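You operate a simulated robot arm through the tools that you are given. There is no shell and no other tool. Be economical: measure what you need, move in short steps, check, and stop when the job is done.

Carry out the task below with a simulated robot arm. There is one attempt and no reset: what you move stays moved.

## Task
Take the small beige tub labelled "7.3 %" from the top of the table by the fence and leave it on top of the valve with the orange lever.

Only the result counts: the job must be done as asked and must still hold three seconds after the hand-in. Knocking over, shifting, dropping, spilling or breaking anything else fails it.

## Robot
A 7-joint arm with a two-finger parallel gripper, fixed in place. Base frame: the origin is at the foot of the arm, x ahead of it, y to its left, z up; the work surface is at about z = 0. Readings come in cm, rad, newtons and seconds.
With the tool pointing down near the work surface it reaches from about 24 to 62 cm from the base axis. Its first joint turns from -1.152 to 1.152 rad. Payload 2.6 kg.
The tool frame sits at the grasp point between the pads (the TCP): z along the fingers, y along the line on which they close. The tips reach 3 cm beyond it. Largest opening 9.4 cm; finger width 2.8, thickness 1; the body of the gripper, 5 by 9.6 cm, starts 5.5 cm behind the TCP.
Orientation is told as [roll, pitch, yaw] about the base's x, y, z axes, in that order, counted from this pose: with the fingers straight down and closing along the base's y, the tool's x points along the base's -x, its y along +y and its z along -z.

## Interface
- The arm moves only by the tool move_arm. Its arguments are lists of equal length, an entry for each row: "grip": the finger opening in cm, from 0 to 9.4; "dp": the shift along the tool's x, y, z in units of 100 mm (1.0 is 100 mm), a list of three; "yaw": the turn about the tool's z in units of 180 degrees (1.0 is 180 degrees). In form: {"grip": [grip, ...], "dp": [[x, y, z], ...], "yaw": [yaw, ...]}. A call has 1 to 10 rows; each row is the pose to reach, as a shift and turn from the pose commanded when the call began, along the tool's axes at that moment. A call with a number of a shift or a turn outside -1 to 1 is refused whole. Each row takes 0.2 s and may step no farther than 5 cm and 0.15 rad from the row before; otherwise, or with a gripper value out of range, the whole call is refused. A pose out of reach is approached as far as the arm can. The call stops where the force on the tool passes 40 N (or 10 N more than at its start, if that is more) or the arm is blocked; 0.2 s more then pass. The fingers move at their own pace (about 7.2 cm/s each) and stop on an object; they squeeze with about 24 N. The grip force told is the motor's: it shows also when the fingers shut on nothing. Time passes only in rows, and 0.2 s behind the last, so rows that repeat a pose let the fingers close. The reply holds the time, the measured pose of the TCP, the force on the tool along the base axes, the opening and the grip force, in the units named above and with some noise.
- Cameras (640 x 400 px; columns grow to the right, rows downward): "scene" is fixed at [2.02, 41.84, 57.79]; the picture's right is [-0.90, -0.43, 0.00], its down [-0.20, 0.42, -0.89] and it looks along [0.38, -0.80, -0.46] (base axes); focal length 333 px, centre (320, 200). "wrist" rides on the gripper at [-3.7, 0, -5.8] in the tool frame; the picture's right is [0.00, -1.00, 0.00], its down [0.97, 0.00, -0.24] and it looks along [0.24, 0.00, 0.97] (tool axes); focal length 218 px, centre (320, 200). There is no depth. A picture from a camera that has moved, and an enlarged one, comes with that camera's place and axes in the base frame and with its lens.
- grab_frame(camera): a new picture of that camera. No time passes.
- zoom(camera, box): a new picture of the part [left, top, right, bottom] of that camera's present view, enlarged. No time passes.
- finish_job(): hands the job in; it is judged then, once.

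Work in short steps. Places have to be worked out from the pictures, the camera data and where the tool is seen: move nearer, look again, correct. Check each grasp and each placing, and mend what went wrong. You have 90 turns and 46 pictures in all, those below and enlarged ones among them. Open the gripper and draw the arm clear of the work before you hand the job in, unless the task says otherwise; then end with one line.

The tools are called after "Emit:" as a command line: name --argument value ..., lists and objects as JSON in quotes. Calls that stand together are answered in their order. move_arm: Moves the arm, as the interface text tells. Its arguments: {"type":"object","properties":{"grip":{"type":"array"},"dp":{"type":"array"},"yaw":{"type":"array"}},"required":["grip","dp","yaw"]} The other tools are called the same way: grab_frame (camera) takes a picture; zoom (camera, box) takes an enlarged picture of a part of a camera's view; finish_job () hands the job in.

At the start:

```text
time: 0.0
tcp_pos: [38.46, -20.28, 30.79]
tool_rot: [0.0, -0.001, 0.0]
ft_force: [0.0, -0.1, -0.3]
width: 9.42
grip_force: 0.0
```

scene: 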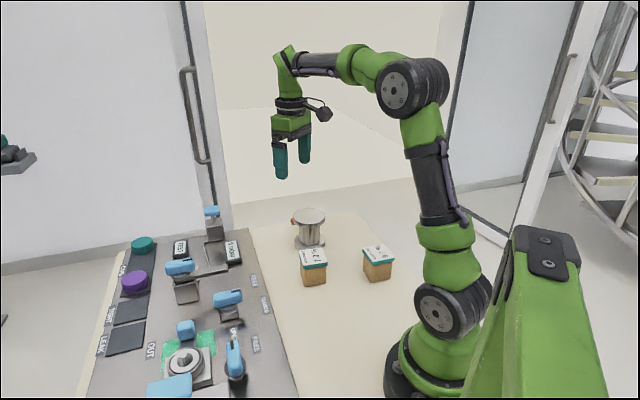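
wrist: 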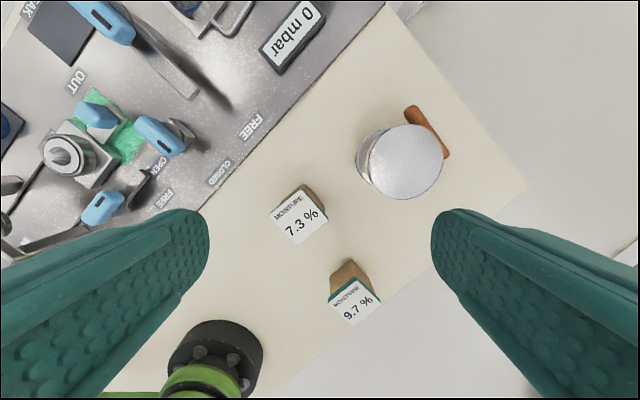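

I see two tubs, 7.3 % and 9.7 %, and a silver cylinder with an orange lever. I'll zoom in on both views to measure them.

Emit:
zoom --camera "scene" --box '[250, 190, 410, 290]'

Emit:
zoom --camera "wrist" --box '[240, 80, 480, 330]'

```text
4.00 times, centred on (330, 240) of scene
camera zoom: at [2.02, 41.84, 57.79], right [-0.9, -0.43, 0.0], down [-0.2, 0.42, -0.89], along [0.38, -0.8, -0.46], focal length 1332 px, centre (280, 40)
```

zoom: 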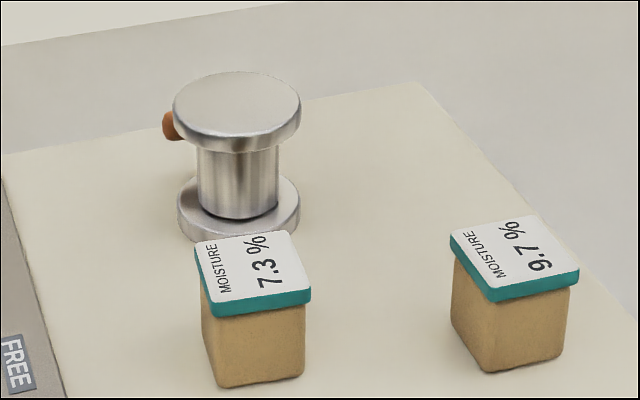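

```text
1.60 times, centred on (360, 205) of wrist
camera zoom: at [42.04, -20.28, 36.58], right [0.0, -1.0, 0.0], down [-0.97, 0.0, 0.24], along [-0.24, 0.0, -0.97], focal length 349 px, centre (256, 192)
```

zoom: 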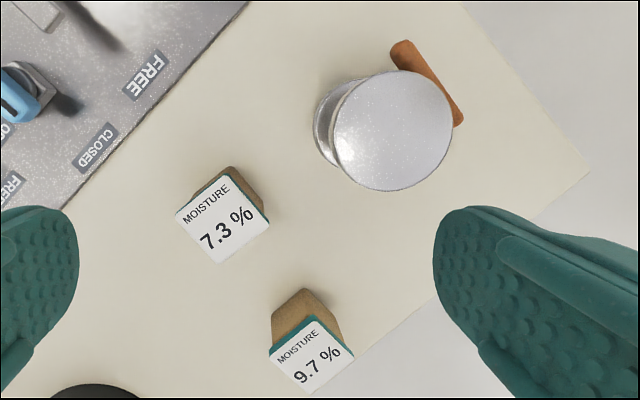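

The two views agree. The tub lid is at about (32.3, -17.4, 7.3), roughly 5.7 cm square and turned about 38°. The valve's top disc is at about (40, -30.5, 10). I'll move above the tub and turn to line up with it.

Emit:
move_arm --grip '[9.4, 9.4, 9.4, 9.4, 9.4, 9.4]' --dp '[[0.12, 0.06, 0.19], [0.24, 0.12, 0.38], [0.36, 0.18, 0.57], [0.48, 0.24, 0.76], [0.616, 0.29, 0.95], [0.616, 0.29, 0.95]]' --yaw '[-0.042, -0.084, -0.126, -0.168, -0.21, -0.21]'

Emit:
grab_frame --camera "wrist"

Emit:
grab_frame --camera "scene"

```text
time: 1.4
tcp_pos: [32.16, -17.5, 21.36]
tool_rot: [0.0, 0.0, 0.661]
ft_force: [0.2, 1.3, 0.3]
width: 9.41
grip_force: 0.1
```

```text
41 pictures are left
camera wrist: at [35.06, -15.09, 27.1], right [0.61, -0.79, 0.0], down [-0.77, -0.6, 0.24], along [-0.19, -0.15, -0.97], focal length 218 px, centre (320, 200)
```

wrist: 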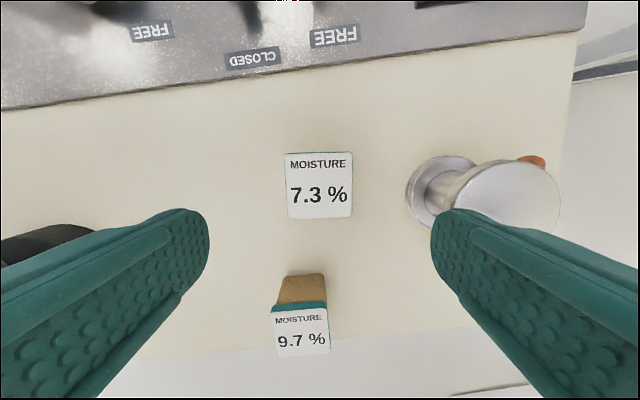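

```text
40 pictures are left
```

scene: 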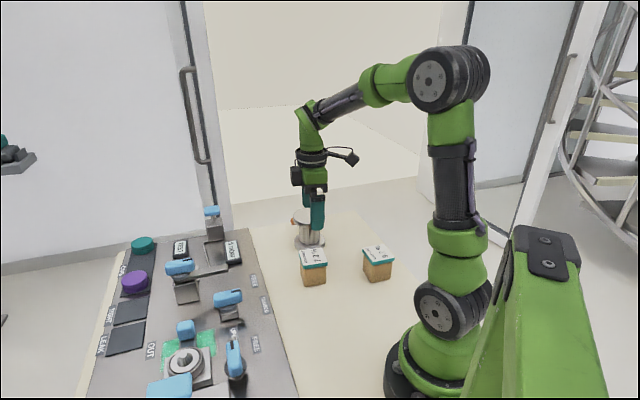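

The lid is centred under the gripper and squared up to within about 1°. I'll descend to just above it and check.

Emit:
move_arm --grip '[9.4, 9.4, 9.4, 9.4]' --dp '[[0, 0, 0.3], [0, 0, 0.6], [0, 0, 0.9], [0, 0, 0.9]]' --yaw '[0, 0, 0, 0]'

Emit:
grab_frame --camera "wrist"

Emit:
zoom --camera "scene" --box '[250, 190, 410, 290]'

```text
time: 2.4
tcp_pos: [32.22, -17.43, 12.25]
tool_rot: [0.0, 0.001, 0.66]
ft_force: [-1.1, -0.1, -0.3]
width: 9.42
grip_force: 0.0
```

```text
39 pictures are left
camera wrist: at [35.06, -15.09, 18.04], right [0.61, -0.79, 0.0], down [-0.77, -0.6, 0.24], along [-0.19, -0.15, -0.97], focal length 218 px, centre (320, 200)
```

wrist: 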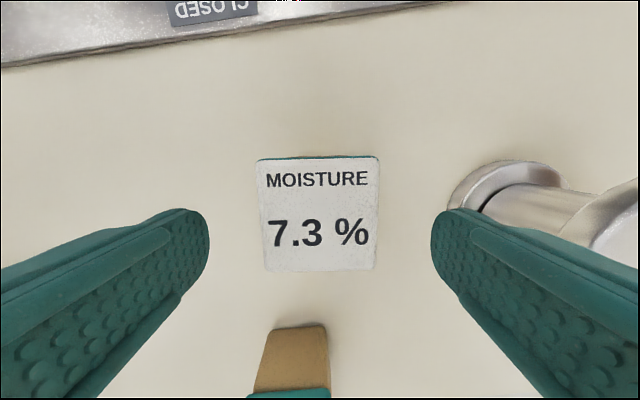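

```text
4.00 times, centred on (330, 240) of scene
camera zoom: at [2.02, 41.84, 57.79], right [-0.9, -0.43, 0.0], down [-0.2, 0.42, -0.89], along [0.38, -0.8, -0.46], focal length 1332 px, centre (280, 40)
```

zoom: 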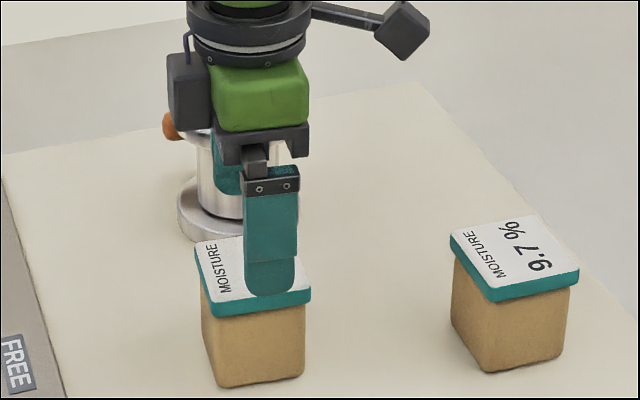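

The lid top is at about z = 7.2 and 6.1 cm wide, centred between the fingers. I'll descend to z ≈ 5.2 and then close.

Emit:
move_arm --grip '[9.4, 9.4, 9.4, 9.4, 9.4]' --dp '[[0, 0, 0.2], [0, 0, 0.4], [0, 0, 0.55], [0, 0, 0.7], [0, 0, 0.7]]' --yaw '[0, 0, 0, 0, 0]'

Emit:
zoom --camera "scene" --box '[250, 190, 410, 290]'

```text
time: 3.6
tcp_pos: [32.24, -17.5, 5.37]
tool_rot: [0.001, -0.001, 0.659]
ft_force: [-0.5, 0.2, 0.3]
width: 9.4
grip_force: 0.0
```

```text
4.00 times, centred on (330, 240) of scene
camera zoom: at [2.02, 41.84, 57.79], right [-0.9, -0.43, 0.0], down [-0.2, 0.42, -0.89], along [0.38, -0.8, -0.46], focal length 1332 px, centre (280, 40)
```

zoom: 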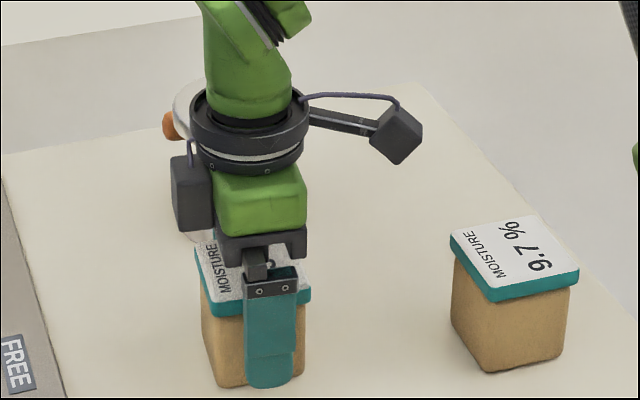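

The fingers straddle the tub with no contact. I'll close the grip.

Emit:
move_arm --grip '[7, 5, 4, 4, 4]' --dp '[[0, 0, 0.7], [0, 0, 0.0], [0, 0, 0], [0, 0, 0], [0, 0, 0]]' --yaw '[0, 0, 0, 0, 0]'

```text
refused: row 1 steps farther than a row can; nothing moved
```

That call had a typo in its first row and was refused, so nothing moved. I'll close again without any shift.

Emit:
move_arm --grip '[7, 5, 4, 4, 4]' --dp '[[0, 0, 0], [0, 0, 0], [0, 0, 0], [0, 0, 0], [0, 0, 0]]' --yaw '[0, 0, 0, 0, 0]'

```text
time: 4.8
tcp_pos: [32.2, -17.39, 5.31]
tool_rot: [-0.001, -0.001, 0.661]
ft_force: [0.0, 0.0, -0.6]
width: 6.44
grip_force: 24.0
```

The fingers stopped on the tub at 6.44 cm with 24 N. I'll lift slowly to test the hold.

Emit:
move_arm --grip '[4, 4, 4, 4, 4, 4]' --dp '[[0, 0, -0.05], [0, 0, -0.1], [0, 0, -0.2], [0, 0, -0.35], [0, 0, -0.5], [0, 0, -0.5]]' --yaw '[0, 0, 0, 0, 0, 0]'

Emit:
zoom --camera "scene" --box '[250, 190, 410, 290]'

```text
time: 6.2
tcp_pos: [32.26, -17.44, 10.34]
tool_rot: [0.001, -0.002, 0.661]
ft_force: [0.6, -0.1, -0.7]
width: 6.41
grip_force: 24.1
```

```text
4.00 times, centred on (330, 240) of scene
camera zoom: at [2.02, 41.84, 57.79], right [-0.9, -0.43, 0.0], down [-0.2, 0.42, -0.89], along [0.38, -0.8, -0.46], focal length 1332 px, centre (280, 40)
```

zoom: 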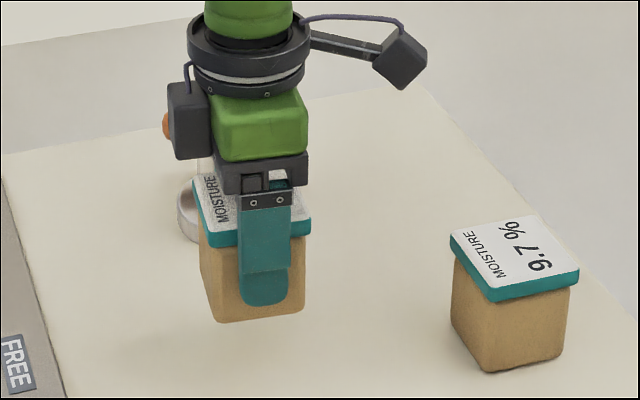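

The tub came up level and is held firmly. I'll raise it to z ≈ 20 before going sideways.

Emit:
move_arm --grip '[4, 4, 4, 4, 4, 4]' --dp '[[0, 0, -0.2], [0, 0, -0.4], [0, 0, -0.6], [0, 0, -0.8], [0, 0, -1.0], [0, 0, -1.0]]' --yaw '[0, 0, 0, 0, 0, 0]'

Emit:
grab_frame --camera "wrist"

Emit:
zoom --camera "scene" --box '[250, 160, 410, 260]'

```text
time: 7.6
tcp_pos: [32.23, -17.38, 20.31]
tool_rot: [0.0, 0.0, 0.659]
ft_force: [-0.6, -0.6, -1.5]
width: 6.41
grip_force: 24.4
```

```text
35 pictures are left
camera wrist: at [35.11, -15.13, 26.08], right [0.61, -0.79, 0.0], down [-0.77, -0.6, 0.24], along [-0.19, -0.15, -0.97], focal length 218 px, centre (320, 200)
```

wrist: 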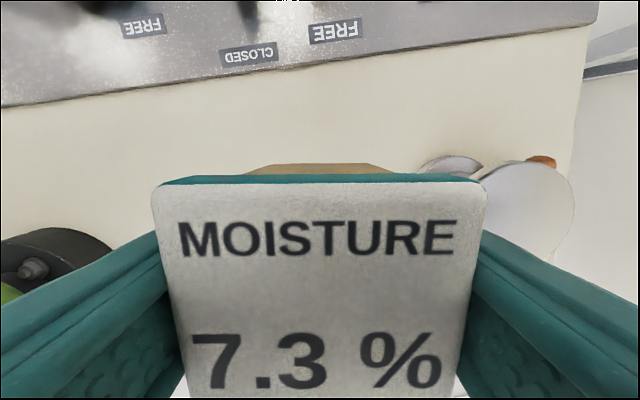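

```text
4.00 times, centred on (330, 210) of scene
camera zoom: at [2.02, 41.84, 57.79], right [-0.9, -0.43, 0.0], down [-0.2, 0.42, -0.89], along [0.38, -0.8, -0.46], focal length 1332 px, centre (280, 160)
```

zoom: 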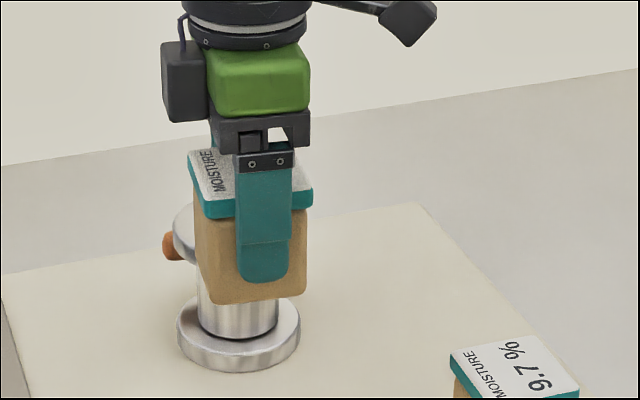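

The tub is clear at z ≈ 20, with its bottom at about 15 against the valve top at about 10. The valve centre is near (40.2, -30.5), so I'll move sideways in two calls.

Emit:
move_arm --grip '[4, 4, 4, 4, 4, 4]' --dp '[[0.02, -0.2, 0], [0.04, -0.4, 0], [0.06, -0.6, 0], [0.08, -0.8, 0], [0.11, -1.0, 0], [0.11, -1.0, 0]]' --yaw '[0, 0, 0, 0, 0, 0]'

Emit:
move_arm --grip '[4, 4, 4, 4, 4]' --dp '[[0.01, -0.15, 0], [0.03, -0.3, 0], [0.04, -0.4, 0], [0.054, -0.52, 0], [0.054, -0.52, 0]]' --yaw '[0, 0, 0, 0, 0]'

Emit:
zoom --camera "scene" --box '[230, 140, 390, 260]'

Emit:
grab_frame --camera "wrist"

```text
time: 9.0
tcp_pos: [37.52, -26.03, 20.22]
tool_rot: [-0.001, -0.001, 0.66]
ft_force: [-0.5, -0.2, -2.1]
width: 6.39
grip_force: 23.6
```

```text
time: 10.2
tcp_pos: [40.21, -30.39, 20.22]
tool_rot: [-0.001, -0.001, 0.659]
ft_force: [-1.2, -0.1, -1.8]
width: 6.41
grip_force: 24.2
```

```text
3.33 times, centred on (310, 200) of scene
camera zoom: at [2.02, 41.84, 57.79], right [-0.9, -0.43, 0.0], down [-0.2, 0.42, -0.89], along [0.38, -0.8, -0.46], focal length 1110 px, centre (353, 200)
```

zoom: 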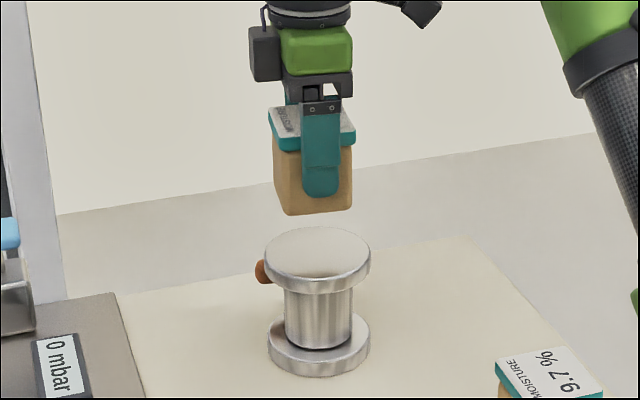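

```text
32 pictures are left
camera wrist: at [43.13, -28.14, 26.05], right [0.61, -0.79, 0.0], down [-0.77, -0.6, 0.24], along [-0.19, -0.15, -0.97], focal length 218 px, centre (320, 200)
```

wrist: 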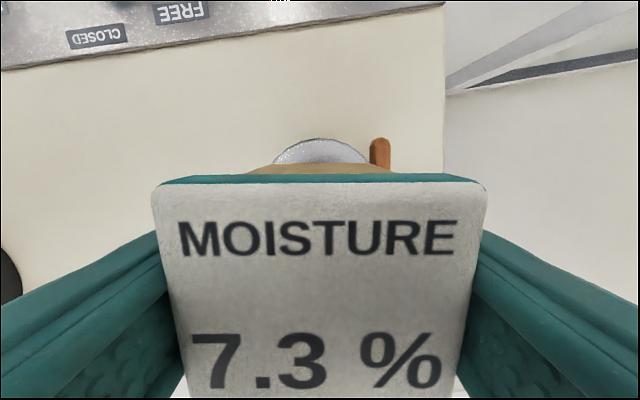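

The tub is centred over the disc, laterally and in depth. I'll descend 3.5 cm and look at the remaining gap.

Emit:
move_arm --grip '[4, 4, 4, 4, 4]' --dp '[[0, 0, 0.1], [0, 0, 0.2], [0, 0, 0.28], [0, 0, 0.35], [0, 0, 0.35]]' --yaw '[0, 0, 0, 0, 0]'

Emit:
zoom --camera "scene" --box '[270, 160, 350, 240]'

```text
time: 11.4
tcp_pos: [40.26, -30.47, 16.6]
tool_rot: [0.001, 0.0, 0.66]
ft_force: [0.2, -1.2, -2.2]
width: 6.42
grip_force: 23.8
```

```text
5.00 times, centred on (310, 200) of scene
camera zoom: at [2.02, 41.84, 57.79], right [-0.9, -0.43, 0.0], down [-0.2, 0.42, -0.89], along [0.38, -0.8, -0.46], focal length 1664 px, centre (370, 200)
```

zoom: 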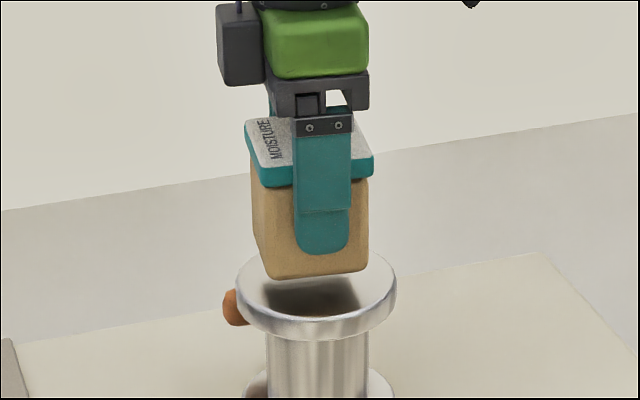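

The tub is above the middle of the disc with a gap of roughly 1–2 cm. I'll lower it 0.9 cm and watch the force.

Emit:
move_arm --grip '[4, 4, 4, 4, 4]' --dp '[[0, 0, 0.03], [0, 0, 0.05], [0, 0, 0.07], [0, 0, 0.09], [0, 0, 0.09]]' --yaw '[0, 0, 0, 0, 0]'

Emit:
zoom --camera "scene" --box '[270, 160, 350, 240]'

```text
time: 12.6
tcp_pos: [40.2, -30.5, 15.9]
tool_rot: [0.001, 0.001, 0.66]
ft_force: [0.3, 0.2, -0.9]
width: 6.43
grip_force: 23.8
```

```text
5.00 times, centred on (310, 200) of scene
camera zoom: at [2.02, 41.84, 57.79], right [-0.9, -0.43, 0.0], down [-0.2, 0.42, -0.89], along [0.38, -0.8, -0.46], focal length 1664 px, centre (370, 200)
```

zoom: 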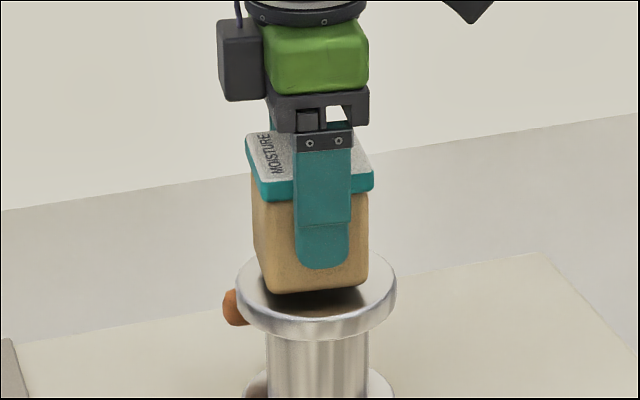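

Now close to contact, with a small gap left and no contact force yet. I'll lower in fine steps.

Emit:
move_arm --grip '[4, 4, 4]' --dp '[[0, 0, 0.015], [0, 0, 0.03], [0, 0, 0.03]]' --yaw '[0, 0, 0]'

Emit:
move_arm --grip '[4, 4, 4]' --dp '[[0, 0, 0.01], [0, 0, 0.02], [0, 0, 0.02]]' --yaw '[0, 0, 0]'

Emit:
zoom --camera "scene" --box '[270, 160, 350, 240]'

```text
time: 13.4
tcp_pos: [40.21, -30.51, 15.51]
tool_rot: [-0.001, 0.001, 0.66]
ft_force: [-0.2, 0.6, -1.2]
width: 6.4
grip_force: 24.1
```

```text
time: 14.2
tcp_pos: [40.18, -30.54, 15.39]
tool_rot: [0.001, 0.001, 0.659]
ft_force: [-0.4, 0.2, -2.2]
width: 6.44
grip_force: 24.3
```

```text
5.00 times, centred on (310, 200) of scene
camera zoom: at [2.02, 41.84, 57.79], right [-0.9, -0.43, 0.0], down [-0.2, 0.42, -0.89], along [0.38, -0.8, -0.46], focal length 1664 px, centre (370, 200)
```

zoom: 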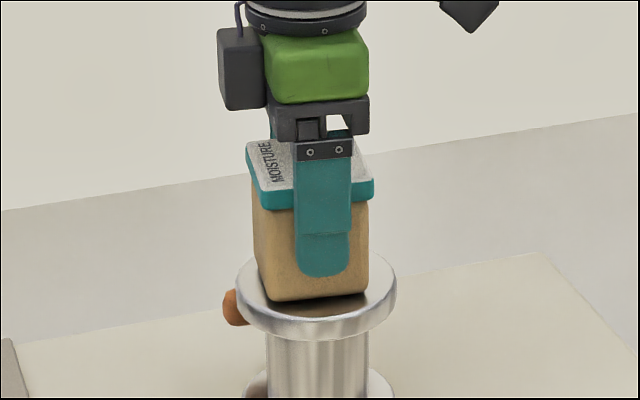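

Still no clear contact force at z = 15.4. I'll go on in small steps.

Emit:
move_arm --grip '[4, 4, 4]' --dp '[[0, 0, 0.01], [0, 0, 0.02], [0, 0, 0.02]]' --yaw '[0, 0, 0]'

```text
time: 15.0
tcp_pos: [40.36, -30.5, 15.33]
tool_rot: [-0.004, -0.001, 0.66]
ft_force: [-3.1, 1.9, 12.4]
width: 6.4
grip_force: 23.8
```

The vertical force is now +12 N, so the tub is resting on the valve. I'll back off 1 mm to unload it, then open gradually.

Emit:
move_arm --grip '[4, 4, 4]' --dp '[[0, 0, -0.01], [0, 0, -0.01], [0, 0, -0.01]]' --yaw '[0, 0, 0]'

```text
time: 15.8
tcp_pos: [40.3, -30.5, 15.3]
tool_rot: [-0.003, -0.001, 0.662]
ft_force: [2.6, -1.4, 8.7]
width: 6.4
grip_force: 24.3
```

The load is still light contact, so the tub is supported. I'll open gradually.

Emit:
move_arm --grip '[6.6, 6.9, 7.4, 8.2, 9.0, 9.2, 9.2]' --dp '[[0, 0, 0], [0, 0, 0], [0, 0, 0], [0, 0, 0], [0, 0, 0], [0, 0, 0], [0, 0, 0]]' --yaw '[0, 0, 0, 0, 0, 0, 0]'

Emit:
zoom --camera "scene" --box '[270, 160, 350, 240]'

Emit:
grab_frame --camera "wrist"

```text
time: 17.4
tcp_pos: [40.18, -30.52, 15.19]
tool_rot: [-0.001, 0.0, 0.66]
ft_force: [-0.3, -0.2, 0.3]
width: 9.18
grip_force: 0.0
```

```text
5.00 times, centred on (310, 200) of scene
camera zoom: at [2.02, 41.84, 57.79], right [-0.9, -0.43, 0.0], down [-0.2, 0.42, -0.89], along [0.38, -0.8, -0.46], focal length 1664 px, centre (370, 200)
```

zoom: 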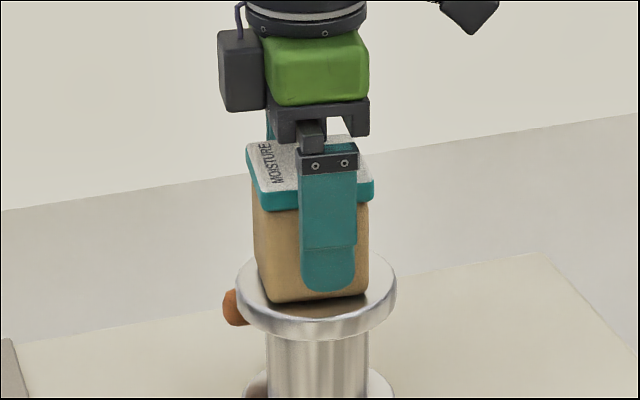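

```text
27 pictures are left
camera wrist: at [43.11, -28.14, 21.07], right [0.61, -0.79, 0.0], down [-0.77, -0.6, 0.24], along [-0.19, -0.15, -0.97], focal length 218 px, centre (320, 200)
```

wrist: 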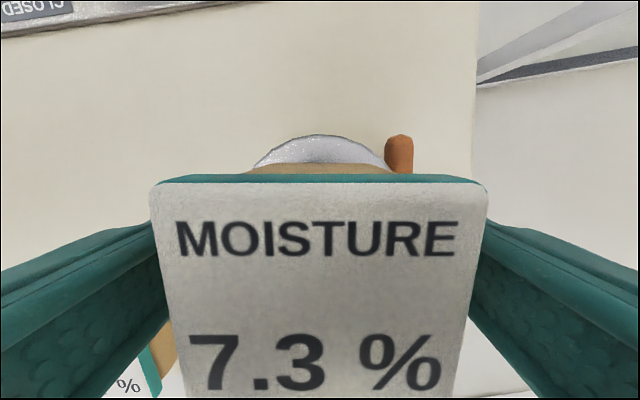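

The tub is released and stands level, with both fingers clear. I'll raise straight up.

Emit:
move_arm --grip '[9.4, 9.4, 9.4, 9.4, 9.4, 9.4]' --dp '[[0, 0, -0.1], [0, 0, -0.3], [0, 0, -0.5], [0, 0, -0.75], [0, 0, -1.0], [0, 0, -1.0]]' --yaw '[0, 0, 0, 0, 0, 0]'

Emit:
move_arm --grip '[9.4, 9.4, 9.4, 9.4, 9.4]' --dp '[[0, 0.1, -0.2], [0, 0.3, -0.4], [0, 0.5, -0.6], [0, 0.7, -0.6], [0, 0.7, -0.6]]' --yaw '[0, 0, 0, 0, 0]'

Emit:
grab_frame --camera "scene"

Emit:
grab_frame --camera "wrist"

```text
time: 18.8
tcp_pos: [40.12, -30.5, 25.23]
tool_rot: [0.001, 0.0, 0.662]
ft_force: [-1.1, 0.8, -0.8]
width: 9.38
grip_force: 0.1
```

```text
time: 20.0
tcp_pos: [35.89, -24.95, 31.18]
tool_rot: [-0.001, 0.0, 0.659]
ft_force: [-0.4, -0.5, 0.0]
width: 9.4
grip_force: 0.1
```

```text
26 pictures are left
```

scene: 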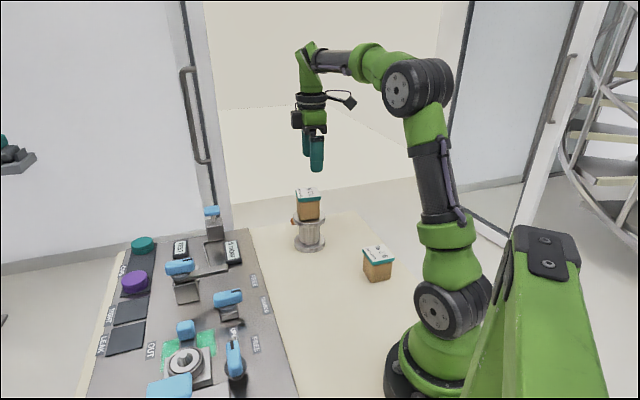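

```text
25 pictures are left
camera wrist: at [38.83, -22.65, 37.08], right [0.61, -0.79, 0.0], down [-0.77, -0.6, 0.24], along [-0.19, -0.15, -0.97], focal length 218 px, centre (320, 200)
```

wrist: 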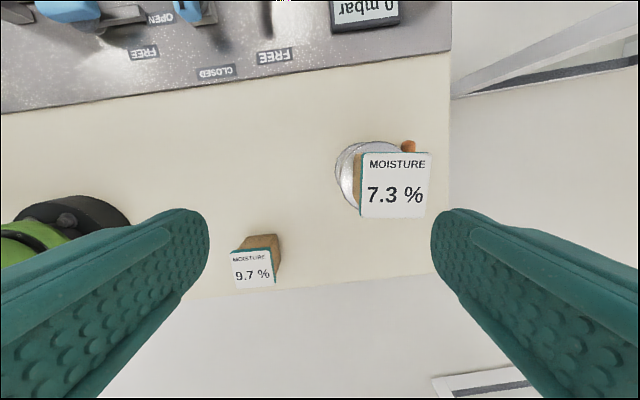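

The tub stands upright and centred on the valve, nothing else has moved, and the arm is clear. I'll hand the job in.

Emit:
finish_job

```text
The job is handed in.
```

The "7.3 %" tub is now standing upright and centred on top of the valve with the orange lever. The gripper is open and clear of the work, and the last pictures show nothing else disturbed.
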